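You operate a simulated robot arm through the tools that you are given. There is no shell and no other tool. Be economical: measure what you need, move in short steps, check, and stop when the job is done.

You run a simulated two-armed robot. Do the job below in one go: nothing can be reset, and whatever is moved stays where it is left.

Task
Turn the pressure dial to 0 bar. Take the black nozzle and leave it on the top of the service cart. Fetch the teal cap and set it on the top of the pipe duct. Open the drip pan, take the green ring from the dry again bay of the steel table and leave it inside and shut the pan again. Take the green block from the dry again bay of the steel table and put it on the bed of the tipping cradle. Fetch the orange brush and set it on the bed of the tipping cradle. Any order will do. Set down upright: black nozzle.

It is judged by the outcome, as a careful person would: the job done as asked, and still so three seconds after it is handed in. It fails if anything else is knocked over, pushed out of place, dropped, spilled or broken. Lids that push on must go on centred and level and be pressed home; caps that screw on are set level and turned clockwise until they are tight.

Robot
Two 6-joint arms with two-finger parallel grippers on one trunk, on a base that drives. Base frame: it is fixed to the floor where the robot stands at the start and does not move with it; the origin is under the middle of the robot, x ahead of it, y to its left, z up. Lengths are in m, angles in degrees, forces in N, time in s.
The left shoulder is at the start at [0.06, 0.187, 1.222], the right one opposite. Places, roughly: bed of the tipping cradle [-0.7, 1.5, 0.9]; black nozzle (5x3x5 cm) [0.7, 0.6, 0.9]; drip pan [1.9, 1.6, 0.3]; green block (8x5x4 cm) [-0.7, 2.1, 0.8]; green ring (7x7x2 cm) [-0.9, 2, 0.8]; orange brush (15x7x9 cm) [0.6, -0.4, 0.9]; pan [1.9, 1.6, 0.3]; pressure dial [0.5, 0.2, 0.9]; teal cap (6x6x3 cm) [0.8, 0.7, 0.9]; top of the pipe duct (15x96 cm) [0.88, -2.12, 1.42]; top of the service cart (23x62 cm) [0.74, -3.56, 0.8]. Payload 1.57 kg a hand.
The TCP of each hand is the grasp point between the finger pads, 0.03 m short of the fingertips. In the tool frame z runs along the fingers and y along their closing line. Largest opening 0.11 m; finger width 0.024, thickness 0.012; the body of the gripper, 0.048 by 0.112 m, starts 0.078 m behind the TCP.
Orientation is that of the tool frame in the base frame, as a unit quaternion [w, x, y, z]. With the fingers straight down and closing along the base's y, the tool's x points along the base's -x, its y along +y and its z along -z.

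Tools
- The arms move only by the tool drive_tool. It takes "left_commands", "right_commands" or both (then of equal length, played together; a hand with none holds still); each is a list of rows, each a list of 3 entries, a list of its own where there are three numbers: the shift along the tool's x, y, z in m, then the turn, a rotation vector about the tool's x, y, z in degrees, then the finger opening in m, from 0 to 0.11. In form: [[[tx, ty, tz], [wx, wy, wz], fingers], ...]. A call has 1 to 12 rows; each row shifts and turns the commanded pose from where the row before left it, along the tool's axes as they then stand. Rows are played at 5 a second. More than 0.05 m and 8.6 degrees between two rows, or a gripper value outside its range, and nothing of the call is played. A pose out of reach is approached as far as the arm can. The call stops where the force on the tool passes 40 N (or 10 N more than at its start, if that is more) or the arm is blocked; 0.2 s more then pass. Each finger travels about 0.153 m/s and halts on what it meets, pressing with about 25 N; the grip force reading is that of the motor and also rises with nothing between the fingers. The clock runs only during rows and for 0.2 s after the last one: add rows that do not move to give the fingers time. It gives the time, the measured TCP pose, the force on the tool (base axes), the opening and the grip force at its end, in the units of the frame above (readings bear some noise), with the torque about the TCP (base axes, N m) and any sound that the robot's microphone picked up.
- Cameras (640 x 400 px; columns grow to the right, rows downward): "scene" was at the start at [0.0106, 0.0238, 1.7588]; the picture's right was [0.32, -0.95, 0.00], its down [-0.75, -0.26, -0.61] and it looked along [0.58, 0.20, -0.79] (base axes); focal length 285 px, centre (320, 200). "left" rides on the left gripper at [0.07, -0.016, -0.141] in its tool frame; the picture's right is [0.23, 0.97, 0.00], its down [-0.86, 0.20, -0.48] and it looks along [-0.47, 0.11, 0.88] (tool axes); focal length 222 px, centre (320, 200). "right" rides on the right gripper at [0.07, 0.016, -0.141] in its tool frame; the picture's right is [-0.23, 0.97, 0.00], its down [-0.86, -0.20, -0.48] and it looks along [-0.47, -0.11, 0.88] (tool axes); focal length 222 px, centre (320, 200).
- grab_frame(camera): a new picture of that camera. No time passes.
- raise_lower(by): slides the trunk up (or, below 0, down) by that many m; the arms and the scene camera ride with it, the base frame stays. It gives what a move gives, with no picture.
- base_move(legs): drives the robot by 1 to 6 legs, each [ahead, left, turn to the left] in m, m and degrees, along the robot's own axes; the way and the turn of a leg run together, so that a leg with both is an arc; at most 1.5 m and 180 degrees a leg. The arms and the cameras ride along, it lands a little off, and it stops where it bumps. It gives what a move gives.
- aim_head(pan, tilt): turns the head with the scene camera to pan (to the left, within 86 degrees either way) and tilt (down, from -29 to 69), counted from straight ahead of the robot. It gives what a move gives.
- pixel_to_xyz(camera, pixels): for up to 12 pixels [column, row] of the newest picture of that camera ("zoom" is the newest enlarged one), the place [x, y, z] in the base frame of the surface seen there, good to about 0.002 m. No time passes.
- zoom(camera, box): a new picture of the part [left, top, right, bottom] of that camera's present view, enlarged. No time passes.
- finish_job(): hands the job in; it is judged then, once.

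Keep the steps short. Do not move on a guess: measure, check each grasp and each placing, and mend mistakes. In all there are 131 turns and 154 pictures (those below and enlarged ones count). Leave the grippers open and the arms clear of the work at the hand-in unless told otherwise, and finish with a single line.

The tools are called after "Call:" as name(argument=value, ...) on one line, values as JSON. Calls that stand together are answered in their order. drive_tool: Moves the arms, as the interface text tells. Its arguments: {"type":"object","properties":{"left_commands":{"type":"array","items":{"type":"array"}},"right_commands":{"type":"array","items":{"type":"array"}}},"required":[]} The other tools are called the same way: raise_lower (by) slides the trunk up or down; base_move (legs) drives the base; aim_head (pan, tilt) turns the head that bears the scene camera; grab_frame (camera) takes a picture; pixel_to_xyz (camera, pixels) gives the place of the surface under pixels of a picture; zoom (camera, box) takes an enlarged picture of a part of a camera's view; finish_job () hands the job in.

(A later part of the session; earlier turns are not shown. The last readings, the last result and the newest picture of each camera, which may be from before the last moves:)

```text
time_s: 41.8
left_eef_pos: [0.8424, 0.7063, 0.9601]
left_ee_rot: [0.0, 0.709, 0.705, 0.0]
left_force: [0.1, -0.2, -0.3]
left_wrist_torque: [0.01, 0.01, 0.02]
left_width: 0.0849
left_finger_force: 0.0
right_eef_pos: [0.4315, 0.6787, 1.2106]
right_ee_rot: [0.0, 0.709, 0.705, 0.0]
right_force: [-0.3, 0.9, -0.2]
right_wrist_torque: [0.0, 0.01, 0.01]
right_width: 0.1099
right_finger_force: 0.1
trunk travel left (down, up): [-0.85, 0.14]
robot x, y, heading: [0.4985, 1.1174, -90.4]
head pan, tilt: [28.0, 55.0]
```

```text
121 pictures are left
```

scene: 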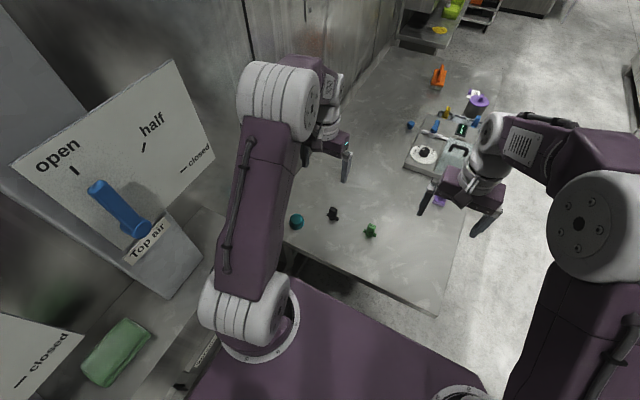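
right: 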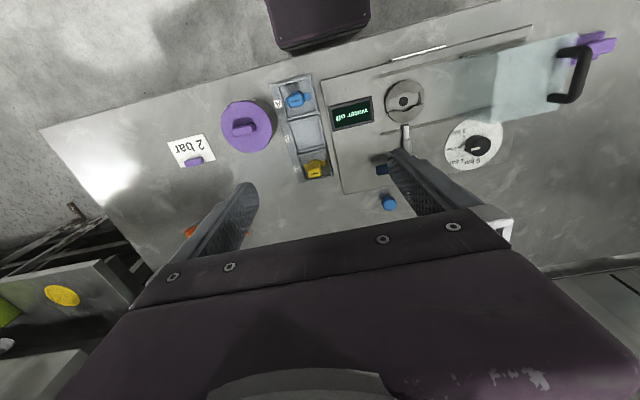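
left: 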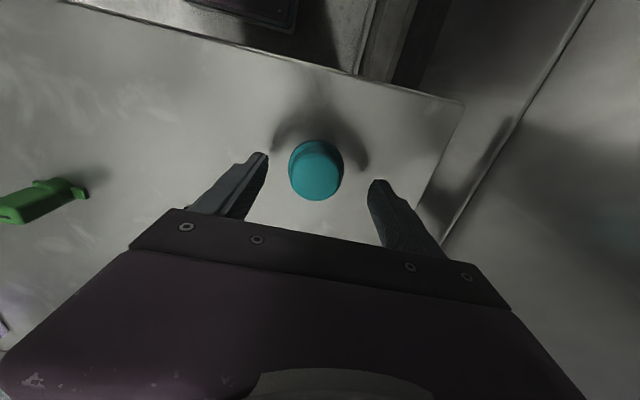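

Call:
drive_tool(left_commands=[[[-0.001, -0.005, 0.014], [0, 0, 0], 0.085], [[0, 0, 0.013], [0, 0, 0], 0.085], [[0, 0, 0], [0, 0, 0], 0.07], [[0, 0, 0], [0, 0, 0], 0.055], [[0, 0, 0], [0, 0, 0], 0.04], [[0, 0, 0], [0, 0, 0], 0.035], [[0, 0, 0], [0, 0, 0], 0.035]])

Call:
grab_frame(camera="left")

```text
time_s: 43.4
left_eef_pos: [0.8367, 0.7035, 0.9338]
left_ee_rot: [0.001, 0.71, 0.704, 0.0]
left_force: [-0.4, -0.2, 0.4]
left_wrist_torque: [-0.02, 0.0, 0.02]
left_width: 0.05
left_finger_force: 24.7
right_eef_pos: [0.4326, 0.679, 1.2105]
right_ee_rot: [0.0, 0.709, 0.705, 0.0]
right_force: [-1.1, -0.5, -0.2]
right_wrist_torque: [0.02, -0.01, 0.02]
right_width: 0.1099
right_finger_force: 0.0
trunk travel left (down, up): [-0.85, 0.14]
robot x, y, heading: [0.5023, 1.1181, -90.4]
head pan, tilt: [28.0, 55.0]
```

```text
120 pictures are left
```

left: 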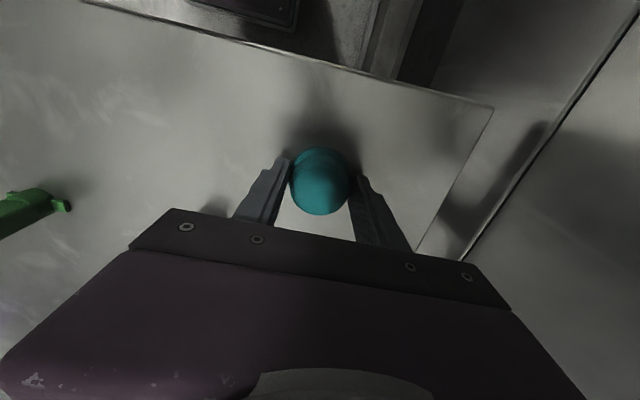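

Gripped at 0.050 on the flange. I lift slowly 4 cm and check.

Call:
drive_tool(left_commands=[[[0, 0, -0.01], [0, 0, 0], 0.02], [[0, 0, -0.015], [0, 0, 0], 0.02], [[0, 0, -0.02], [0, 0, 0], 0.02], [[0, 0, 0], [0, 0, 0], 0.02]])

Call:
grab_frame(camera="left")

```text
time_s: 44.4
left_eef_pos: [0.8365, 0.7042, 0.9785]
left_ee_rot: [0.0, 0.709, 0.705, 0.0]
left_force: [0.4, -0.2, 0.2]
left_wrist_torque: [0.01, -0.01, -0.03]
left_width: 0.0501
left_finger_force: 24.9
right_eef_pos: [0.4323, 0.6783, 1.2096]
right_ee_rot: [0.0, 0.709, 0.705, 0.0]
right_force: [-0.1, 0.4, -0.1]
right_wrist_torque: [-0.02, 0.0, -0.01]
right_width: 0.1101
right_finger_force: 0.0
trunk travel left (down, up): [-0.85, 0.14]
robot x, y, heading: [0.4987, 1.1146, -90.4]
head pan, tilt: [28.0, 55.0]
```

```text
119 pictures are left
```

left: 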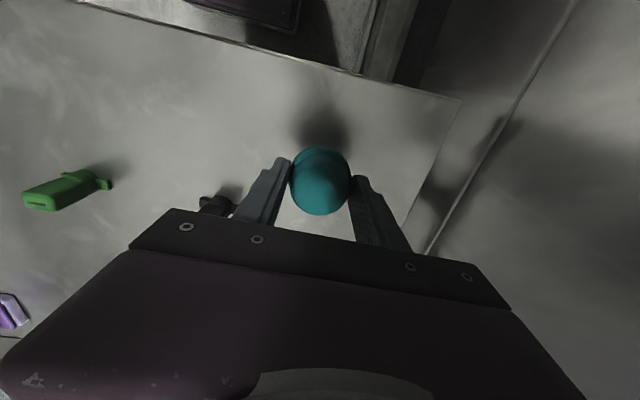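

The cap is firmly held. I lift it and tuck the left hand closer to the body before turning toward the nozzle.

Call:
drive_tool(left_commands=[[[0, 0, -0.045], [0, 0, 0], 0.02], [[0, 0, -0.045], [0, 0, 0], 0.02], [[0, 0, -0.045], [0, 0, 0], 0.02], [[0, -0.02, -0.04], [0, 0, 0], 0.02], [[0.02, -0.02, -0.04], [0, 0, 0], 0.02], [[0.025, -0.025, -0.01], [0, 0, 0], 0.02], [[0.025, -0.025, 0], [0, 0, 0], 0.02], [[0.025, -0.025, 0], [0, 0, 0], 0.02], [[0.025, -0.025, 0], [0, 0, 0], 0.02], [[0, 0, 0], [0, 0, 0], 0.02]])

Call:
base_move(legs=[[-0.06, 0, 0], [0, 0, 45]])

Call:
aim_head(pan=0, tilt=55)

Call:
grab_frame(camera="scene")

Call:
grab_frame(camera="right")

```text
time_s: 46.6
left_eef_pos: [0.6972, 0.824, 1.2042]
left_ee_rot: [0.0, 0.709, 0.705, 0.0]
left_force: [-0.5, -0.3, -0.7]
left_wrist_torque: [0.06, 0.0, -0.01]
left_width: 0.0497
left_finger_force: 24.7
right_eef_pos: [0.4319, 0.677, 1.2081]
right_ee_rot: [0.0, 0.709, 0.705, 0.0]
right_force: [-0.9, -0.2, -0.7]
right_wrist_torque: [-0.04, 0.0, -0.03]
right_width: 0.1096
right_finger_force: 0.0
trunk travel left (down, up): [-0.85, 0.14]
robot x, y, heading: [0.4986, 1.1129, -90.6]
head pan, tilt: [28.0, 55.0]
```

```text
time_s: 49.6
left_eef_pos: [0.8382, 1.1071, 1.2041]
left_ee_rot: [-0.005, 0.397, 0.918, -0.004]
left_force: [-0.5, 0.3, -1.0]
left_wrist_torque: [-0.02, -0.02, 0.02]
left_width: 0.0499
left_finger_force: 25.0
right_eef_pos: [0.7584, 0.8194, 1.2113]
right_ee_rot: [0.001, 0.386, 0.923, -0.001]
right_force: [0.7, 0.4, 0.5]
right_wrist_torque: [-0.02, -0.02, 0.0]
right_width: 0.1103
right_finger_force: 0.0
trunk travel left (down, up): [-0.85, 0.14]
robot x, y, heading: [0.5037, 1.1786, -45.6]
head pan, tilt: [28.0, 55.0]
stopped in leg 2: the force on the tool passed its limit (the readings are from after the stop); the commanded pose is now the measured one
```

```text
time_s: 50.6
left_eef_pos: [0.8384, 1.107, 1.2038]
left_ee_rot: [-0.005, 0.397, 0.918, -0.002]
left_force: [-2.2, 0.4, -0.8]
left_wrist_torque: [0.03, -0.22, -0.08]
left_width: 0.0499
left_finger_force: 25.3
right_eef_pos: [0.76, 0.8176, 1.2091]
right_ee_rot: [0.0, 0.387, 0.922, 0.001]
right_force: [0.5, 0.3, 0.1]
right_wrist_torque: [0.01, 0.02, 0.0]
right_width: 0.1101
right_finger_force: 0.0
trunk travel left (down, up): [-0.85, 0.14]
robot x, y, heading: [0.4991, 1.174, -45.6]
head pan, tilt: [0.0, 55.0]
```

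```text
118 pictures are left
```

scene: 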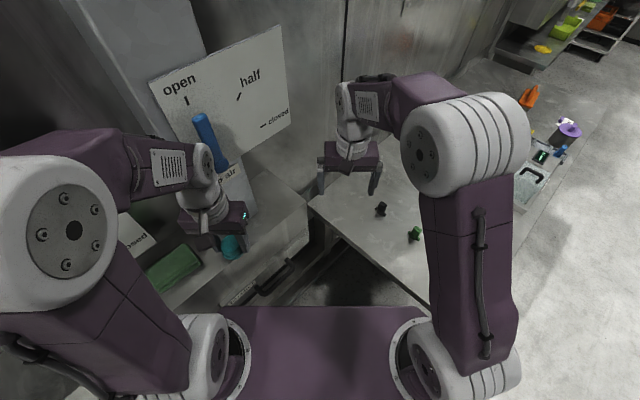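

```text
117 pictures are left
```

right: 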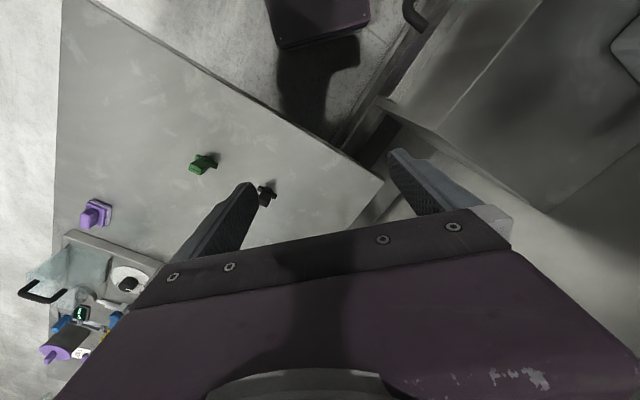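

The left hand touched something at the machine, near the blue lever. I zoom in before moving.

Call:
zoom(camera="scene", box=[130, 90, 310, 290])

Call:
grab_frame(camera="left")

```text
2.00 times, centred on (220, 190) of scene
```

zoom: 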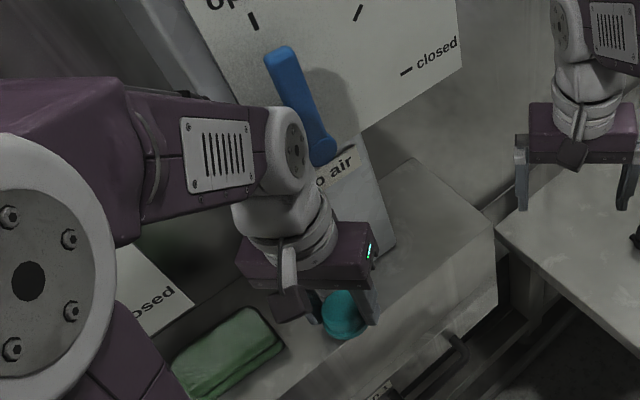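

```text
115 pictures are left
```

left: 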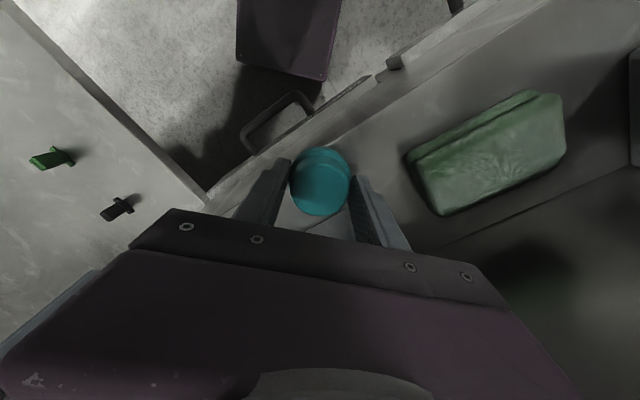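

The lever is still on "open"; the hand only leans on the post beside it. I pull the left hand 8 cm away in −x.

Call:
drive_tool(left_commands=[[[0.018, -0.02, 0], [0, 0, 0], 0.02], [[0.018, -0.02, 0], [0, 0, 0], 0.02], [[0.018, -0.02, 0], [0, 0, 0], 0.02], [[0, 0, 0], [0, 0, 0], 0.02]])

Call:
pixel_to_xyz(camera="right", pixels=[[264, 193], [262, 201], [275, 187], [258, 188]])

Call:
zoom(camera="scene", box=[130, 60, 430, 260])

```text
time_s: 51.6
left_eef_pos: [0.76, 1.1046, 1.2042]
left_ee_rot: [-0.006, 0.397, 0.918, -0.002]
left_force: [-0.6, -0.2, -1.6]
left_wrist_torque: [-0.01, 0.01, -0.01]
left_width: 0.0501
left_finger_force: 24.7
right_eef_pos: [0.7606, 0.8178, 1.2085]
right_ee_rot: [0.0, 0.387, 0.922, 0.0]
right_force: [0.1, 0.4, -0.5]
right_wrist_torque: [0.02, 0.04, -0.03]
right_width: 0.1099
right_finger_force: 0.1
trunk travel left (down, up): [-0.85, 0.14]
robot x, y, heading: [0.5007, 1.1762, -45.8]
head pan, tilt: [0.0, 55.0]
```

```text
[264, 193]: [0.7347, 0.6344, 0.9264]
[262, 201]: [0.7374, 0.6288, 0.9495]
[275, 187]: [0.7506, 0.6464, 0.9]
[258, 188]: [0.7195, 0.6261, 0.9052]
```

```text
2.00 times, centred on (280, 160) of scene
```

zoom: 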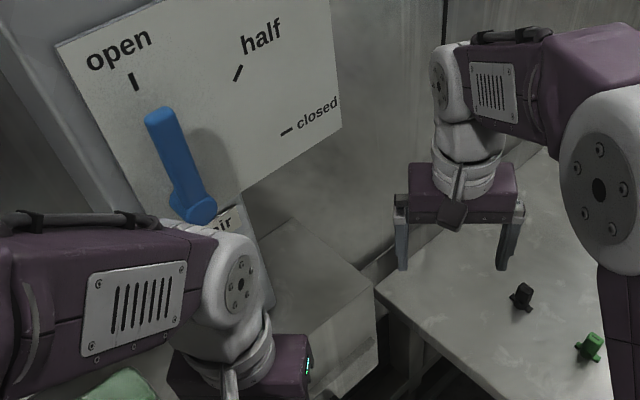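

Free again. Nozzle centre (0.737, 0.628), wings along x, so fingers must close along y. I turn the right hand −45°, then move above it.

Call:
drive_tool(right_commands=[[[0, 0, 0], [0, 0, -7.5], 0.09], [[0, 0, 0], [0, 0, -7.5], 0.07], [[0, 0, 0], [0, 0, -7.5], 0.06], [[0, 0, 0], [0, 0, -7.5], 0.06], [[0, 0, 0], [0, 0, -7.5], 0.06], [[0, 0, 0], [0, 0, -7.5], 0.06], [[0.006, -0.045, 0.0], [0, 0, 0], 0.06], [[0.006, -0.045, 0.01], [0, 0, 0], 0.06], [[0.006, -0.045, 0.02], [0, 0, 0], 0.06], [[0.006, -0.045, 0.02], [0, 0, 0], 0.06], [[0, -0.01, 0.045], [0, 0, 0], 0.06], [[0, 0, 0.045], [0, 0, 0], 0.06]])

Call:
grab_frame(camera="right")

```text
time_s: 54.2
left_eef_pos: [0.7595, 1.1039, 1.2043]
left_ee_rot: [-0.006, 0.397, 0.918, -0.002]
left_force: [-0.8, -0.9, -0.5]
left_wrist_torque: [-0.03, 0.05, -0.02]
left_width: 0.05
left_finger_force: 24.7
right_eef_pos: [0.7358, 0.6271, 1.0656]
right_ee_rot: [0.0, 0.005, 1.0, 0.0]
right_force: [0.4, -0.1, 0.5]
right_wrist_torque: [-0.05, 0.0, -0.02]
right_width: 0.0599
right_finger_force: 0.0
trunk travel left (down, up): [-0.85, 0.14]
robot x, y, heading: [0.505, 1.1789, -45.6]
head pan, tilt: [0.0, 55.0]
```

```text
113 pictures are left
```

right: 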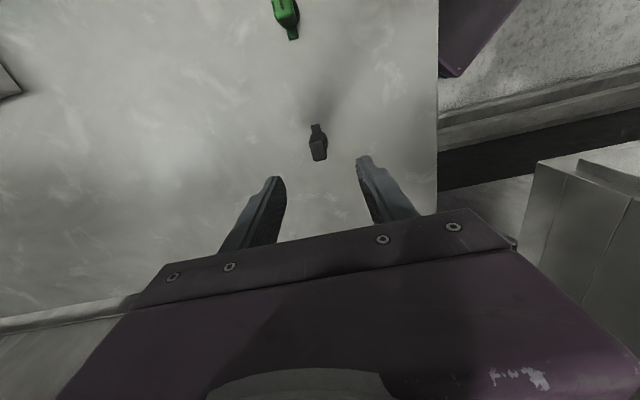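

Call:
zoom(camera="right", box=[280, 110, 360, 170])

Call:
pixel_to_xyz(camera="right", pixels=[[318, 153], [318, 145], [317, 128], [311, 150], [325, 145]])

```text
6.67 times, centred on (320, 140) of right
```

zoom: 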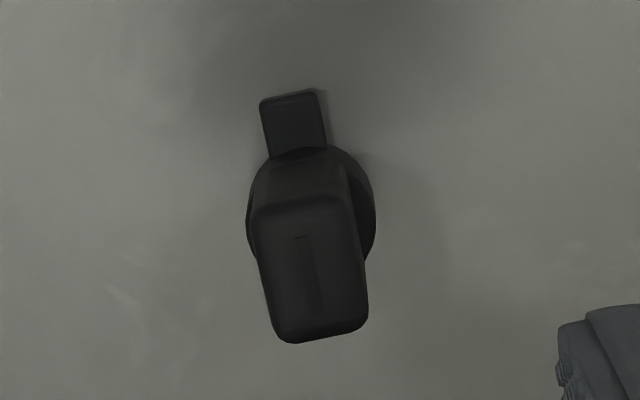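

```text
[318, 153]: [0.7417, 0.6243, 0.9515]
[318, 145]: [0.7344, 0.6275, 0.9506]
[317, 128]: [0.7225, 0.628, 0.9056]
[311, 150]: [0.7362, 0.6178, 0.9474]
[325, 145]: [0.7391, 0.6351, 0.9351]
```

Nozzle centre (0.739, 0.626). Straight down to TCP 0.945 and close.

Call:
drive_tool(right_commands=[[[-0.002, -0.001, 0.04], [0, 0, 0], 0.06], [[0, 0, 0.04], [0, 0, 0], 0.06], [[0, 0, 0.04], [0, 0, 0], 0.06], [[0, 0, 0], [0, 0, 0], 0.04], [[0, 0, 0], [0, 0, 0], 0.02], [[0, 0, 0], [0, 0, 0], 0.0], [[0, 0, 0], [0, 0, 0], 0.0]])

Call:
drive_tool(right_commands=[[[0, 0, -0.015], [0, 0, 0], 0.0], [[0, 0, -0.025], [0, 0, 0], 0.0], [[0, 0, 0], [0, 0, 0], 0.0]])

Call:
grab_frame(camera="right")

```text
time_s: 55.8
left_eef_pos: [0.7591, 1.1049, 1.2048]
left_ee_rot: [-0.007, 0.397, 0.918, -0.001]
left_force: [0.6, 0.0, -0.8]
left_wrist_torque: [-0.03, -0.02, -0.03]
left_width: 0.0503
left_finger_force: 25.2
right_eef_pos: [0.7356, 0.6299, 0.9477]
right_ee_rot: [0.0, 0.004, 1.0, 0.001]
right_force: [0.8, -0.1, -0.5]
right_wrist_torque: [0.02, -0.01, -0.02]
right_width: 0.017
right_finger_force: 24.9
trunk travel left (down, up): [-0.85, 0.14]
robot x, y, heading: [0.4973, 1.1715, -45.5]
head pan, tilt: [0.0, 55.0]
```

```text
time_s: 56.6
left_eef_pos: [0.7578, 1.1033, 1.2049]
left_ee_rot: [-0.006, 0.397, 0.918, -0.002]
left_force: [1.0, 0.6, -0.4]
left_wrist_torque: [-0.01, -0.02, 0.01]
left_width: 0.05
left_finger_force: 25.1
right_eef_pos: [0.7371, 0.6285, 0.9893]
right_ee_rot: [0.0, 0.005, 1.0, 0.001]
right_force: [-0.2, 0.8, -0.1]
right_wrist_torque: [-0.01, -0.04, -0.01]
right_width: 0.0168
right_finger_force: 25.0
trunk travel left (down, up): [-0.85, 0.14]
robot x, y, heading: [0.5008, 1.1744, -45.6]
head pan, tilt: [0.0, 55.0]
```

```text
111 pictures are left
```

right: 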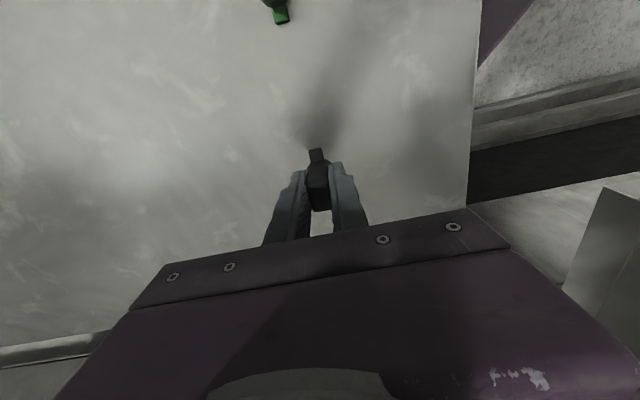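

The nozzle is held at 0.017 and lifted. I raise it to travel height, pull it in and turn the hand back to nominal.

Call:
drive_tool(right_commands=[[[0, 0, -0.045], [0, 0, 0], 0.0], [[0, 0, -0.045], [0, 0, 0], 0.0], [[0, 0, -0.045], [0, 0, 0], 0.0], [[0, 0, -0.045], [0, 0, 0], 0.0], [[0, 0, -0.045], [0, 0, 0], 0.0], [[0.03, 0.035, 0], [0, 0, 0], 0.0], [[0.03, 0.035, 0], [0, 0, 0], 0.0], [[0, 0, 0], [0, 0, 8.5], 0.0], [[0, 0, 0], [0, 0, 8.5], 0.0], [[0, 0, 0], [0, 0, 8.5], 0.0], [[0, 0, 0], [0, 0, 8.5], 0.0], [[0, 0, 0], [0, 0, 8.5], 0.0]])

Call:
aim_head(pan=0, tilt=20)

Call:
grab_frame(camera="scene")

```text
time_s: 59.2
left_eef_pos: [0.7593, 1.1048, 1.2047]
left_ee_rot: [-0.007, 0.398, 0.918, -0.001]
left_force: [0.2, -0.3, -0.7]
left_wrist_torque: [-0.04, 0.01, 0.0]
left_width: 0.05
left_finger_force: 24.4
right_eef_pos: [0.678, 0.6969, 1.2129]
right_ee_rot: [0.001, 0.368, 0.93, 0.001]
right_force: [-0.1, -0.3, -1.0]
right_wrist_torque: [0.0, -0.02, 0.02]
right_width: 0.017
right_finger_force: 25.0
trunk travel left (down, up): [-0.85, 0.14]
robot x, y, heading: [0.4991, 1.1782, -45.6]
head pan, tilt: [0.0, 55.0]
```

```text
time_s: 60.2
left_eef_pos: [0.7597, 1.1044, 1.2044]
left_ee_rot: [-0.006, 0.397, 0.918, -0.003]
left_force: [-0.2, 0.4, -0.1]
left_wrist_torque: [-0.01, -0.01, 0.0]
left_width: 0.0504
left_finger_force: 25.6
right_eef_pos: [0.6776, 0.698, 1.2143]
right_ee_rot: [0.001, 0.365, 0.931, 0.0]
right_force: [0.4, 0.3, 0.0]
right_wrist_torque: [0.03, -0.01, 0.03]
right_width: 0.0169
right_finger_force: 24.8
trunk travel left (down, up): [-0.85, 0.14]
robot x, y, heading: [0.5017, 1.1802, -45.4]
head pan, tilt: [0.0, 20.0]
```

```text
110 pictures are left
```

scene: 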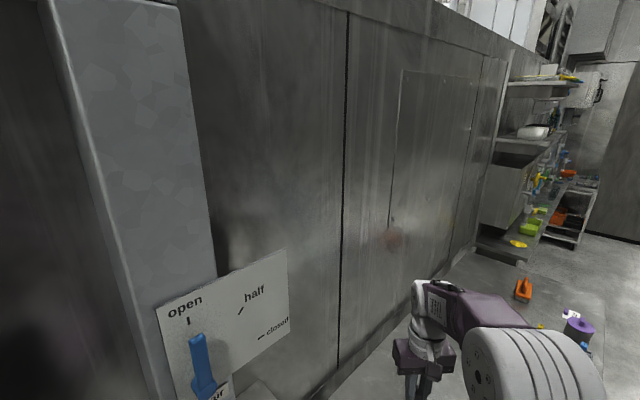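

Both items held. I back out from the bench end toward −x, turn to face the wall, then slide right along the aisle to y≈−0.9 and look.

Call:
base_move(legs=[[-0.4, -0.4, 0], [0, 0, 45.5], [0, -1.0, 0], [0, -1.0, 0]])

Call:
aim_head(pan=-45, tilt=15)

Call:
grab_frame(camera="scene")

```text
time_s: 75.0
left_eef_pos: [0.1779, -0.6618, 1.2047]
left_ee_rot: [-0.006, 0.005, 1.0, -0.004]
left_force: [0.0, -0.9, 0.1]
left_wrist_torque: [-0.02, 0.02, -0.02]
left_width: 0.0502
left_finger_force: 24.7
right_eef_pos: [0.4168, -1.0018, 1.2143]
right_ee_rot: [0.0, -0.028, 1.0, 0.001]
right_force: [0.1, -0.3, 0.0]
right_wrist_torque: [-0.03, 0.03, -0.02]
right_width: 0.0168
right_finger_force: 24.4
trunk travel left (down, up): [-0.85, 0.14]
robot x, y, heading: [-0.0522, -0.8026, 0.7]
head pan, tilt: [0.0, 20.0]
```

```text
time_s: 76.1
left_eef_pos: [0.1789, -0.662, 1.2042]
left_ee_rot: [-0.005, 0.006, 1.0, -0.005]
left_force: [0.7, 0.3, -1.0]
left_wrist_torque: [0.0, 0.0, 0.01]
left_width: 0.0503
left_finger_force: 25.0
right_eef_pos: [0.4175, -1.0025, 1.2128]
right_ee_rot: [0.0, -0.029, 1.0, 0.0]
right_force: [0.3, -0.3, 0.7]
right_wrist_torque: [-0.01, 0.0, 0.05]
right_width: 0.0169
right_finger_force: 24.7
trunk travel left (down, up): [-0.85, 0.14]
robot x, y, heading: [-0.0504, -0.7998, 0.5]
head pan, tilt: [-45.0, 15.0]
```

```text
109 pictures are left
```

scene: 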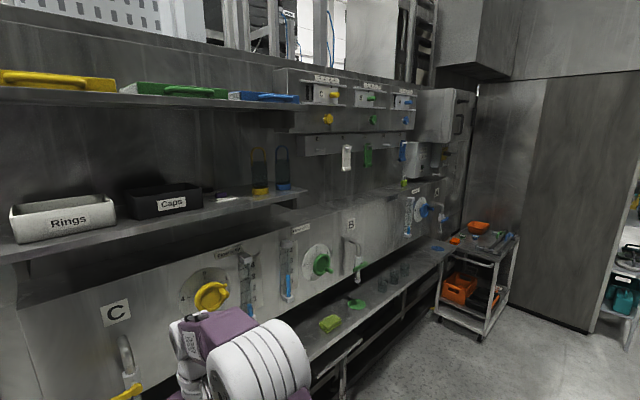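

I measure candidate surfaces to identify the pipe duct top (z 1.42 at y −2.12) and the cart.

Call:
pixel_to_xyz(camera="scene", pixels=[[250, 212], [305, 195], [345, 200], [60, 250], [170, 100], [330, 140], [390, 185], [290, 250], [350, 300], [490, 237], [520, 240], [445, 240]])

Call:
zoom(camera="scene", box=[220, 120, 480, 280])

```text
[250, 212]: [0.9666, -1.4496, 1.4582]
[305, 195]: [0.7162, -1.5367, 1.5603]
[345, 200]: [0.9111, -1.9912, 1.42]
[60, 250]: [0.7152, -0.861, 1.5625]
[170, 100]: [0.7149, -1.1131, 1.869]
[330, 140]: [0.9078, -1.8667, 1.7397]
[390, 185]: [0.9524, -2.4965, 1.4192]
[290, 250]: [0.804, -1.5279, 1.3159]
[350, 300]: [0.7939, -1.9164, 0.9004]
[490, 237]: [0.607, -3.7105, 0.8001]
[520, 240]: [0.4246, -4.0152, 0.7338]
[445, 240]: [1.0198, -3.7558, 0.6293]
```

```text
2.46 times, centred on (350, 200) of scene
```

zoom: 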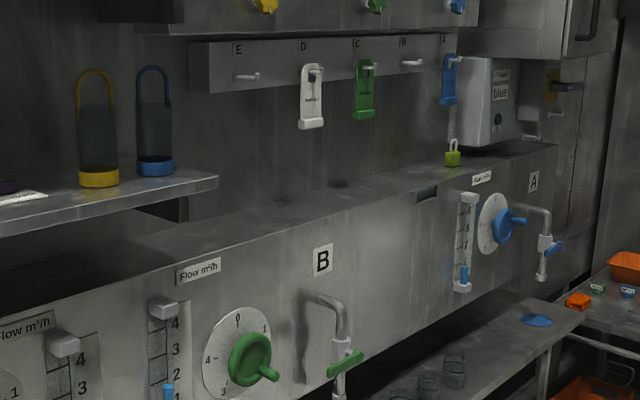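

Duct top is z 1.42, x≈0.805–0.955. I measure the overhanging things above it and the bench edge below.

Call:
pixel_to_xyz(camera="zoom", pixels=[[195, 80], [250, 80], [312, 128], [150, 30], [340, 32], [215, 180], [225, 225], [240, 215], [400, 160], [350, 215], [100, 262], [470, 150]])

Call:
aim_head(pan=-50, tilt=40)

Call:
grab_frame(camera="scene")

```text
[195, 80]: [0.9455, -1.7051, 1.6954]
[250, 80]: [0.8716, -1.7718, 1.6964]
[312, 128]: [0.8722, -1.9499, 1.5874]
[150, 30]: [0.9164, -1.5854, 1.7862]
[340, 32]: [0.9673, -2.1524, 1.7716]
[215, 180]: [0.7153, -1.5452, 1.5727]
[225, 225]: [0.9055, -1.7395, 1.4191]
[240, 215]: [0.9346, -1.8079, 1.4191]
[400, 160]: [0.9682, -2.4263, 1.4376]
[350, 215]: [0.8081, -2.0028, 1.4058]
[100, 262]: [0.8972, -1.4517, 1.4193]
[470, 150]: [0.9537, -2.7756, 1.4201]
```

```text
time_s: 77.0
left_eef_pos: [0.1795, -0.6628, 1.2056]
left_ee_rot: [-0.004, 0.005, 1.0, -0.004]
left_force: [0.6, 0.0, -1.2]
left_wrist_torque: [-0.01, -0.02, 0.02]
left_width: 0.0502
left_finger_force: 25.0
right_eef_pos: [0.4175, -1.0038, 1.2137]
right_ee_rot: [-0.001, -0.029, 1.0, 0.001]
right_force: [-0.4, 0.3, -0.1]
right_wrist_torque: [0.0, 0.0, -0.01]
right_width: 0.0171
right_finger_force: 25.3
trunk travel left (down, up): [-0.85, 0.14]
robot x, y, heading: [-0.0499, -0.7965, 0.5]
head pan, tilt: [-50.0, 40.0]
```

```text
107 pictures are left
```

scene: 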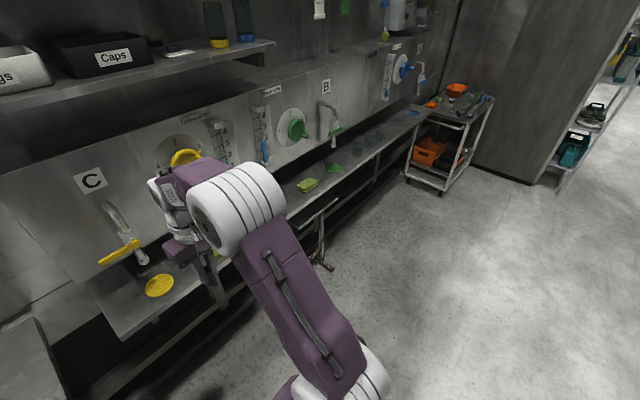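

Plan: put the cap at about (0.835, −1.71), between the shelf end and the first hook. Now the bench edges in this view.

Call:
pixel_to_xyz(camera="scene", pixels=[[160, 315], [290, 208], [370, 155], [418, 122], [320, 265], [330, 210], [440, 190], [490, 105], [410, 175], [120, 330], [428, 108], [455, 130]])

```text
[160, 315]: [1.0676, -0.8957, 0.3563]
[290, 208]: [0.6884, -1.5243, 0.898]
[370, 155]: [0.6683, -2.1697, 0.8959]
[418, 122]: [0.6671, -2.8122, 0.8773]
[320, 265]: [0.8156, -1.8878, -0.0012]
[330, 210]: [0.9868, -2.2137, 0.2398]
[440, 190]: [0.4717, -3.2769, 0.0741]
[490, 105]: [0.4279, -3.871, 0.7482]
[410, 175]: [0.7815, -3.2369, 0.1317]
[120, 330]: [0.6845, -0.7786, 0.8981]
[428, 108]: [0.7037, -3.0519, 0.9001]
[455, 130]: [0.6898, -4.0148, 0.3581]
```

The bench edge is at x≈0.67, so the robot can stand at x≈0.3. I tuck the right hand, raise the trunk, and drive there.

Call:
drive_tool(right_commands=[[[0.04, 0, 0], [0, 0, 0], 0.0], [[0.04, 0, 0], [0, 0, 0], 0.0], [[0.04, 0, 0], [0, 0, 0], 0.0], [[0.04, 0, 0], [0, 0, 0], 0.0], [[0.02, 0, 0], [0, 0, 0], 0.0]])

Call:
raise_lower(by=0.13)

Call:
base_move(legs=[[0, -1.09, -0.5], [0.3, 0, 0]])

Call:
aim_head(pan=15, tilt=30)

Call:
grab_frame(camera="scene")

```text
time_s: 78.2
left_eef_pos: [0.1784, -0.6645, 1.2051]
left_ee_rot: [-0.004, 0.005, 1.0, -0.005]
left_force: [0.4, 0.2, -0.1]
left_wrist_torque: [-0.01, -0.01, 0.02]
left_width: 0.05
left_finger_force: 24.8
right_eef_pos: [0.2358, -1.0131, 1.2121]
right_ee_rot: [0.0, -0.028, 1.0, 0.0]
right_force: [0.4, 0.1, -1.0]
right_wrist_torque: [0.0, -0.04, -0.03]
right_width: 0.0169
right_finger_force: 25.2
trunk travel left (down, up): [-0.85, 0.14]
robot x, y, heading: [-0.0499, -0.7995, 0.6]
head pan, tilt: [-50.0, 40.0]
```

```text
time_s: 79.8
left_eef_pos: [0.1803, -0.6634, 1.3335]
left_ee_rot: [-0.006, 0.005, 1.0, -0.004]
left_force: [0.8, 0.4, -1.2]
left_wrist_torque: [0.01, 0.0, 0.01]
left_width: 0.05
left_finger_force: 24.6
right_eef_pos: [0.2394, -1.0128, 1.3418]
right_ee_rot: [0.0, -0.028, 1.0, 0.002]
right_force: [0.1, 0.4, -0.6]
right_wrist_torque: [0.01, -0.01, -0.01]
right_width: 0.0171
right_finger_force: 25.0
trunk travel left (down, up): [-0.98, 0.01]
robot x, y, heading: [-0.0503, -0.802, 0.5]
head pan, tilt: [-50.0, 40.0]
```

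```text
time_s: 87.1
left_eef_pos: [0.497, -1.7612, 1.3348]
left_ee_rot: [-0.004, 0.001, 1.0, -0.005]
left_force: [0.3, -0.7, -0.8]
left_wrist_torque: [0.02, -0.02, -0.03]
left_width: 0.0501
left_finger_force: 24.6
right_eef_pos: [0.5578, -2.112, 1.3429]
right_ee_rot: [0.001, -0.031, 1.0, 0.001]
right_force: [-0.8, 0.4, -1.0]
right_wrist_torque: [-0.02, -0.01, 0.04]
right_width: 0.0166
right_finger_force: 24.8
trunk travel left (down, up): [-0.98, 0.01]
robot x, y, heading: [0.2743, -1.9, 0.8]
head pan, tilt: [-50.0, 40.0]
```

```text
time_s: 88.5
left_eef_pos: [0.4991, -1.7622, 1.3347]
left_ee_rot: [-0.004, 0.001, 1.0, -0.004]
left_force: [-0.2, -0.7, -1.2]
left_wrist_torque: [0.03, 0.0, 0.02]
left_width: 0.0497
left_finger_force: 25.0
right_eef_pos: [0.5615, -2.1113, 1.3423]
right_ee_rot: [0.001, -0.031, 1.0, 0.001]
right_force: [0.2, -0.5, 0.1]
right_wrist_torque: [0.02, -0.01, -0.03]
right_width: 0.0167
right_finger_force: 24.7
trunk travel left (down, up): [-0.98, 0.01]
robot x, y, heading: [0.2715, -1.9013, 0.8]
head pan, tilt: [15.0, 30.0]
```

```text
106 pictures are left
```

scene: 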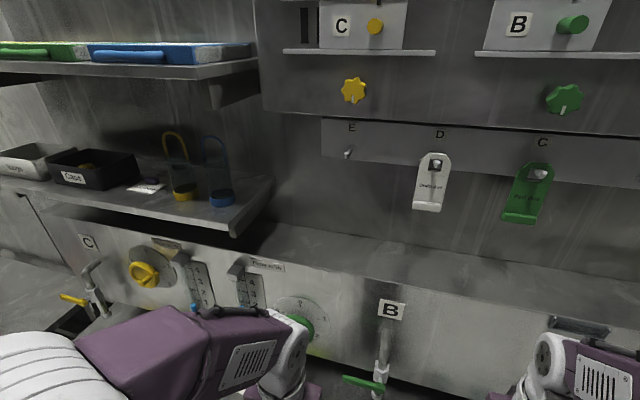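

Path clear. I raise the left hand to 1.52 first, then move forward to above the duct.

Call:
drive_tool(left_commands=[[[0, 0, -0.045], [0, 0, 0], 0.02], [[0, 0, -0.045], [0, 0, 0], 0.02], [[0, 0, -0.045], [0, 0, 0], 0.02], [[0, 0, -0.045], [0, 0, 0], 0.02], [[-0.04, 0.01, 0], [0, 0, 0], 0.02], [[-0.04, 0.01, 0], [0, 0, 0], 0.02], [[-0.04, 0.01, 0], [0, 0, 0], 0.02], [[-0.04, 0.01, 0], [0, 0, 0], 0.02], [[-0.04, 0.01, 0], [0, 0, 0], 0.02], [[0, 0, 0], [0, 0, 0], 0.02]])

Call:
grab_frame(camera="scene")

```text
time_s: 90.7
left_eef_pos: [0.7177, -1.7142, 1.5087]
left_ee_rot: [-0.005, 0.003, 1.0, -0.004]
left_force: [0.0, -0.1, -0.3]
left_wrist_torque: [0.02, -0.01, 0.02]
left_width: 0.05
left_finger_force: 24.7
left hand out of reach, approached as far as the arm can: row 2, 3
right_eef_pos: [0.5622, -2.112, 1.3415]
right_ee_rot: [-0.001, -0.031, 1.0, 0.001]
right_force: [0.2, 0.2, -0.1]
right_wrist_torque: [-0.01, -0.03, 0.02]
right_width: 0.0169
right_finger_force: 25.0
trunk travel left (down, up): [-0.98, 0.01]
robot x, y, heading: [0.2739, -1.8992, 1.0]
head pan, tilt: [15.0, 30.0]
```

```text
105 pictures are left
```

scene: 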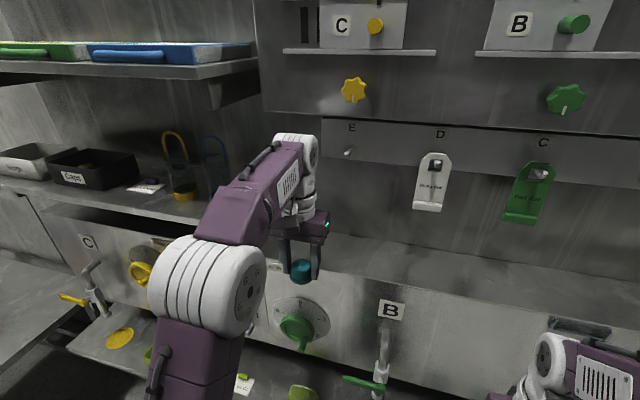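

Hand is at (0.718, −1.714, 1.509). I bring the base 5 cm ahead for reach, then push the hand forward in small steps.

Call:
base_move(legs=[[0.05, 0, 0]])

Call:
drive_tool(left_commands=[[[-0.03, 0, 0], [0, 0, 0], 0.02], [[-0.035, 0, 0], [0, 0, 0], 0.02], [[0, 0, 0], [0, 0, 0], 0.02]])

Call:
grab_frame(camera="left")

Call:
zoom(camera="scene", box=[180, 80, 440, 300])

```text
time_s: 91.6
left_eef_pos: [0.7527, -1.7139, 1.5144]
left_ee_rot: [0.001, 0.002, 1.0, -0.003]
left_force: [-1.8, -0.8, -0.5]
left_wrist_torque: [0.01, -0.15, 0.0]
left_width: 0.05
left_finger_force: 25.4
right_eef_pos: [0.597, -2.1109, 1.3451]
right_ee_rot: [0.005, -0.031, 1.0, 0.0]
right_force: [-1.3, -0.2, 0.5]
right_wrist_torque: [0.0, -0.11, -0.02]
right_width: 0.0168
right_finger_force: 24.9
trunk travel left (down, up): [-0.98, 0.01]
robot x, y, heading: [0.318, -1.8961, 0.9]
head pan, tilt: [15.0, 30.0]
```

```text
time_s: 92.4
left_eef_pos: [0.8126, -1.7157, 1.5112]
left_ee_rot: [-0.003, 0.001, 1.0, -0.004]
left_force: [-0.5, 0.4, 0.0]
left_wrist_torque: [-0.02, -0.04, -0.02]
left_width: 0.0502
left_finger_force: 25.0
left hand out of reach, approached as far as the arm can: row 2
right_eef_pos: [0.6062, -2.1105, 1.3431]
right_ee_rot: [0.001, -0.031, 1.0, 0.001]
right_force: [-0.5, 0.1, 0.0]
right_wrist_torque: [-0.03, -0.05, -0.02]
right_width: 0.017
right_finger_force: 24.9
trunk travel left (down, up): [-0.98, 0.01]
robot x, y, heading: [0.3209, -1.8979, 1.1]
head pan, tilt: [15.0, 30.0]
```

```text
104 pictures are left
```

left: 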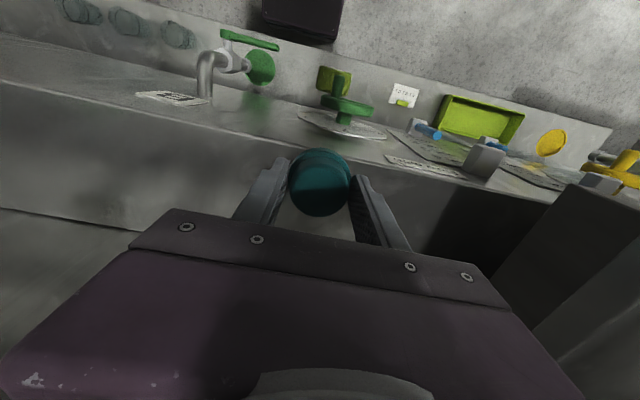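

```text
1.82 times, centred on (310, 190) of scene
```

zoom: 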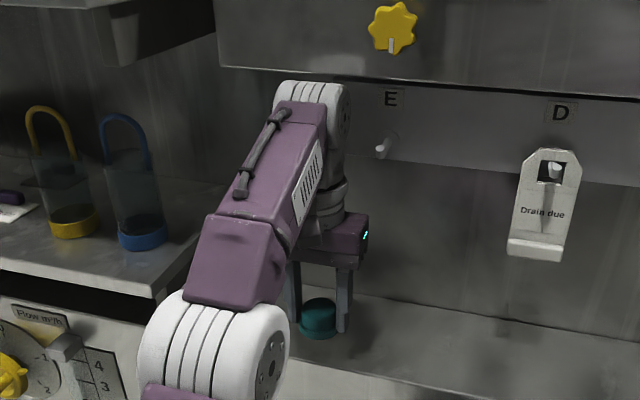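

It reached x=0.813; I lower to 1.475 (bottom of cap ≈1.44) where reach is greater, and drive the base 3 cm ahead.

Call:
drive_tool(left_commands=[[[0, 0, 0.018], [0, 0, 0], 0.02], [[0, 0, 0.018], [0, 0, 0], 0.02], [[0, 0, 0], [0, 0, 0], 0.02]])

Call:
base_move(legs=[[0.03, 0, 0]])

Call:
drive_tool(left_commands=[[[0, 0, 0], [0, 0, 0], 0.02], [[0, 0, 0], [0, 0, 0], 0.02]])

Call:
zoom(camera="scene", box=[180, 80, 440, 300])

```text
time_s: 93.2
left_eef_pos: [0.8176, -1.7132, 1.4733]
left_ee_rot: [-0.005, 0.002, 1.0, -0.004]
left_force: [-0.1, -0.3, 0.2]
left_wrist_torque: [-0.01, -0.05, 0.01]
left_width: 0.0502
left_finger_force: 24.9
right_eef_pos: [0.6091, -2.1116, 1.343]
right_ee_rot: [0.001, -0.032, 0.999, 0.0]
right_force: [-0.4, 0.8, 0.6]
right_wrist_torque: [-0.01, 0.03, 0.04]
right_width: 0.0169
right_finger_force: 24.8
trunk travel left (down, up): [-0.98, 0.01]
robot x, y, heading: [0.3216, -1.8983, 0.9]
head pan, tilt: [15.0, 30.0]
```

```text
time_s: 94.0
left_eef_pos: [0.84, -1.7137, 1.4768]
left_ee_rot: [-0.001, 0.001, 1.0, -0.004]
left_force: [-0.6, -0.6, -0.4]
left_wrist_torque: [-0.02, -0.07, -0.04]
left_width: 0.0501
left_finger_force: 25.3
right_eef_pos: [0.6343, -2.1095, 1.3446]
right_ee_rot: [0.003, -0.032, 0.999, 0.0]
right_force: [-1.0, 0.2, 0.1]
right_wrist_torque: [0.0, -0.07, -0.01]
right_width: 0.017
right_finger_force: 25.0
trunk travel left (down, up): [-0.98, 0.01]
robot x, y, heading: [0.3512, -1.8952, 1.1]
head pan, tilt: [15.0, 30.0]
```

```text
time_s: 94.6
left_eef_pos: [0.8474, -1.7137, 1.4722]
left_ee_rot: [-0.006, 0.002, 1.0, -0.004]
left_force: [-1.1, -0.3, -0.3]
left_wrist_torque: [0.01, -0.04, 0.01]
left_width: 0.0502
left_finger_force: 25.4
right_eef_pos: [0.6403, -2.1091, 1.3432]
right_ee_rot: [0.0, -0.031, 1.0, 0.0]
right_force: [-0.4, 0.2, 0.3]
right_wrist_torque: [-0.01, 0.01, 0.01]
right_width: 0.0168
right_finger_force: 24.8
trunk travel left (down, up): [-0.98, 0.01]
robot x, y, heading: [0.3473, -1.8942, 0.9]
head pan, tilt: [15.0, 30.0]
```

```text
1.82 times, centred on (310, 190) of scene
```

zoom: 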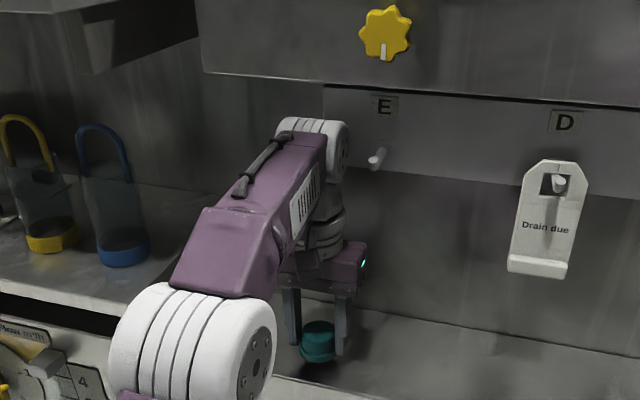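

The cap is over the duct at x 0.847. I lower it in small steps.

Call:
drive_tool(left_commands=[[[0, 0, 0.008], [0, 0, 0], 0.02], [[0, 0, 0.005], [0, 0, 0], 0.02], [[0, 0, 0.004], [0, 0, 0], 0.02], [[0, 0, 0], [0, 0, 0], 0.02]])

Call:
zoom(camera="scene", box=[270, 210, 370, 290])

```text
time_s: 95.6
left_eef_pos: [0.8471, -1.7126, 1.4563]
left_ee_rot: [-0.005, 0.002, 1.0, -0.003]
left_force: [0.5, 0.9, -1.4]
left_wrist_torque: [0.02, -0.01, 0.01]
left_width: 0.0503
left_finger_force: 24.6
right_eef_pos: [0.6404, -2.1107, 1.3419]
right_ee_rot: [0.0, -0.031, 1.0, 0.001]
right_force: [-0.3, -0.5, -0.3]
right_wrist_torque: [0.01, -0.03, -0.03]
right_width: 0.0169
right_finger_force: 24.9
trunk travel left (down, up): [-0.98, 0.01]
robot x, y, heading: [0.3462, -1.8987, 0.8]
head pan, tilt: [15.0, 30.0]
```

```text
5.00 times, centred on (320, 250) of scene
```

zoom: 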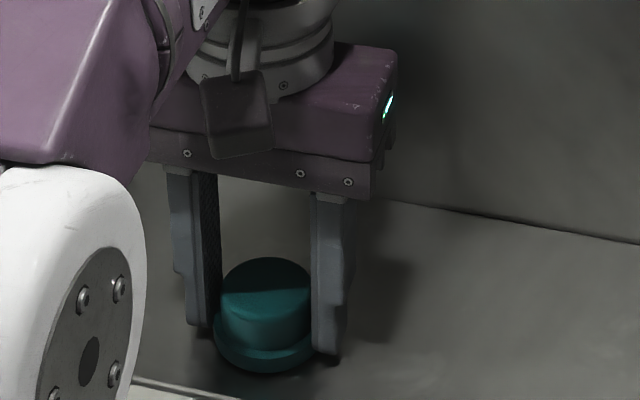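

Call:
drive_tool(left_commands=[[[0, 0, 0.002], [0, 0, 0], 0.02], [[0, 0, 0.001], [0, 0, 0], 0.02], [[0, 0, 0], [0, 0, 0], 0.02]])

```text
time_s: 96.4
left_eef_pos: [0.8472, -1.7133, 1.4534]
left_ee_rot: [-0.004, 0.002, 1.0, -0.003]
left_force: [0.7, -0.6, 6.3]
left_wrist_torque: [0.09, -0.16, 0.0]
left_width: 0.0499
left_finger_force: 24.9
right_eef_pos: [0.6403, -2.11, 1.3427]
right_ee_rot: [0.0, -0.031, 1.0, 0.001]
right_force: [-0.1, -0.2, -0.4]
right_wrist_torque: [0.0, 0.0, -0.02]
right_width: 0.0171
right_finger_force: 25.5
trunk travel left (down, up): [-0.98, 0.01]
robot x, y, heading: [0.3509, -1.8963, 0.7]
head pan, tilt: [15.0, 30.0]
```

Contact (6 N). I open the fingers, then lift straight up and back out.

Call:
drive_tool(left_commands=[[[0, 0, 0], [0, 0, 0], 0.06], [[0, 0, 0], [0, 0, 0], 0.085], [[0, 0, 0], [0, 0, 0], 0.085], [[0, 0, -0.03], [0, 0, 0], 0.085], [[0, 0, -0.03], [0, 0, 0], 0.085], [[0.04, 0, 0], [0, 0, 0], 0.085], [[0.045, 0, 0], [0, 0, 0], 0.085], [[0.045, 0, 0], [0, 0, 0], 0.085], [[0.045, 0, 0], [0, 0, 0], 0.085], [[0.045, 0, 0], [0, 0, 0], 0.085], [[0.045, 0, 0], [0, 0, 0], 0.085]])

Call:
zoom(camera="scene", box=[250, 180, 410, 300])

```text
time_s: 98.8
left_eef_pos: [0.5983, -1.7133, 1.5169]
left_ee_rot: [-0.005, 0.002, 1.0, -0.005]
left_force: [0.1, 0.1, 0.4]
left_wrist_torque: [0.0, -0.03, 0.04]
left_width: 0.085
left_finger_force: 0.1
left hand out of reach, approached as far as the arm can: row 11
right_eef_pos: [0.6387, -2.1109, 1.3415]
right_ee_rot: [0.0, -0.031, 1.0, 0.001]
right_force: [-0.3, -0.2, 0.1]
right_wrist_torque: [0.01, -0.02, -0.02]
right_width: 0.0167
right_finger_force: 24.8
trunk travel left (down, up): [-0.98, 0.01]
robot x, y, heading: [0.3487, -1.8979, 0.8]
head pan, tilt: [15.0, 30.0]
```

```text
3.33 times, centred on (330, 240) of scene
```

zoom: 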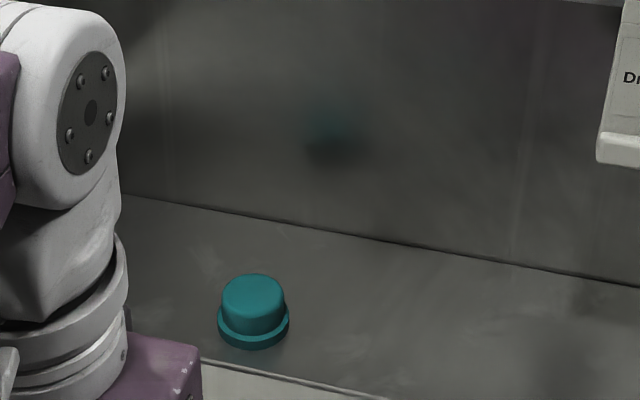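

The cap stands on the duct. I back off, lower the trunk again, and drive to the service cart.

Call:
base_move(legs=[[-0.38, 0, -0.8], [0, -0.75, 0], [0, -0.65, 0]])

Call:
aim_head(pan=-15, tilt=45)

Call:
grab_frame(camera="scene")

```text
time_s: 108.1
left_eef_pos: [0.2287, -3.1087, 1.516]
left_ee_rot: [-0.006, 0.008, 1.0, -0.005]
left_force: [0.4, -0.4, 0.1]
left_wrist_torque: [-0.02, -0.02, 0.01]
left_width: 0.0848
left_finger_force: 0.0
right_eef_pos: [0.2639, -3.5047, 1.3436]
right_ee_rot: [-0.001, -0.026, 1.0, 0.0]
right_force: [0.0, 0.4, -0.2]
right_wrist_torque: [-0.01, 0.01, 0.04]
right_width: 0.0171
right_finger_force: 24.8
trunk travel left (down, up): [-0.98, 0.01]
robot x, y, heading: [-0.0244, -3.2933, 0.4]
head pan, tilt: [15.0, 30.0]
```

```text
time_s: 109.0
left_eef_pos: [0.2281, -3.1124, 1.5154]
left_ee_rot: [-0.006, 0.007, 1.0, -0.003]
left_force: [0.6, -0.5, 0.2]
left_wrist_torque: [-0.01, -0.04, -0.01]
left_width: 0.085
left_finger_force: 0.0
right_eef_pos: [0.2631, -3.5081, 1.3428]
right_ee_rot: [0.0, -0.026, 1.0, 0.001]
right_force: [0.6, 0.5, 0.1]
right_wrist_torque: [0.02, -0.01, 0.04]
right_width: 0.017
right_finger_force: 25.4
trunk travel left (down, up): [-0.98, 0.01]
robot x, y, heading: [-0.0253, -3.2926, 0.5]
head pan, tilt: [-15.0, 45.0]
```

```text
99 pictures are left
```

scene: 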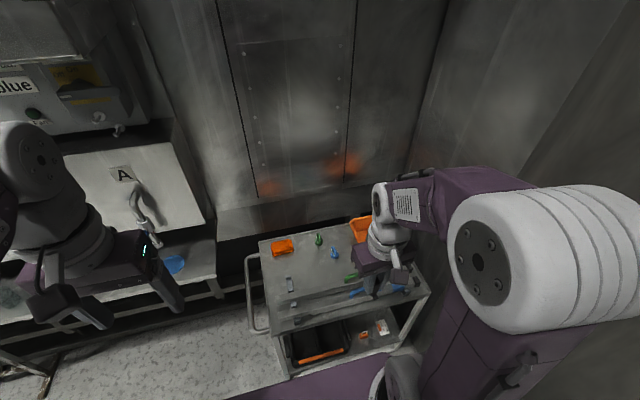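

Zoom to see the free strip on the cart's top and measure it.

Call:
zoom(camera="scene", box=[240, 210, 440, 335])

Call:
pixel_to_xyz(camera="scene", pixels=[[275, 330], [262, 245], [290, 300], [290, 284], [318, 239], [283, 247], [310, 270], [320, 295], [350, 278], [345, 296], [330, 320], [290, 312]])

```text
3.20 times, centred on (340, 272) of scene
```

zoom: 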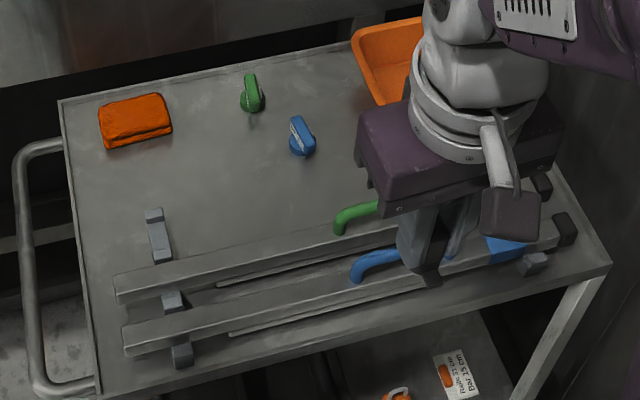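

```text
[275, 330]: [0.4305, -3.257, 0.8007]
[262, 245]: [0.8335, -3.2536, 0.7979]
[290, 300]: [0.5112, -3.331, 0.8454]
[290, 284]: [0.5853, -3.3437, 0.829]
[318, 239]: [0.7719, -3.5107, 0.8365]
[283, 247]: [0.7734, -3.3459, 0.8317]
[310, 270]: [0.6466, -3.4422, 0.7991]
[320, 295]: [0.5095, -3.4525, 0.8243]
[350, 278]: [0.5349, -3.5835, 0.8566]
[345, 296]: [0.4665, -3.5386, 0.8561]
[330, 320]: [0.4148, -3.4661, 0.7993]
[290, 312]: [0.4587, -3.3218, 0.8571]
```

I need the base's front extent; the dark purple box at the top of the wrist views is likely it. I lower the trunk and measure with the wrist camera.

Call:
raise_lower(by=-0.13)

Call:
grab_frame(camera="left")

```text
time_s: 110.6
left_eef_pos: [0.2277, -3.1109, 1.3873]
left_ee_rot: [-0.004, 0.007, 1.0, -0.005]
left_force: [-0.4, -0.1, 0.2]
left_wrist_torque: [0.01, 0.0, 0.0]
left_width: 0.0851
left_finger_force: 0.1
right_eef_pos: [0.2629, -3.5063, 1.2129]
right_ee_rot: [-0.001, -0.027, 1.0, 0.0]
right_force: [-0.8, 0.5, -0.5]
right_wrist_torque: [-0.02, -0.01, 0.01]
right_width: 0.0169
right_finger_force: 25.0
trunk travel left (down, up): [-0.85, 0.14]
robot x, y, heading: [-0.026, -3.2901, 0.2]
head pan, tilt: [-15.0, 45.0]
```

```text
97 pictures are left
```

left: 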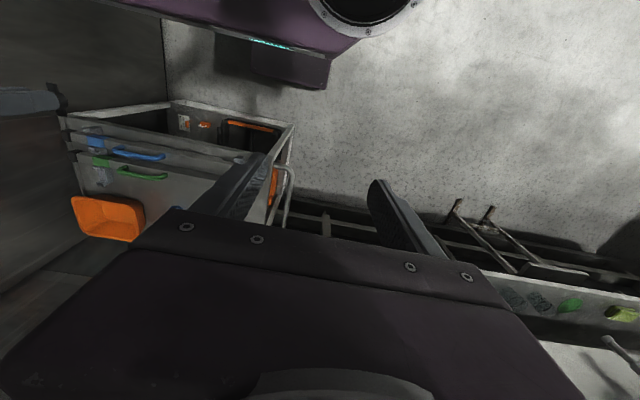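

Call:
pixel_to_xyz(camera="left", pixels=[[325, 88], [255, 75], [290, 70], [300, 52], [355, 40], [170, 15], [290, 170], [175, 103], [293, 125]])

```text
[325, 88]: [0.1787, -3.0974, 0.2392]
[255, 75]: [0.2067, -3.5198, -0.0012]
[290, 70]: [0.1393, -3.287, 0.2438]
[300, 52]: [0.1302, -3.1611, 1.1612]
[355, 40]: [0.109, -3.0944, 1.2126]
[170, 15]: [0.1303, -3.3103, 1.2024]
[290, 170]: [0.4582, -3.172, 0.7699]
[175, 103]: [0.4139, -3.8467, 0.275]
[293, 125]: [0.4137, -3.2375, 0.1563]
```

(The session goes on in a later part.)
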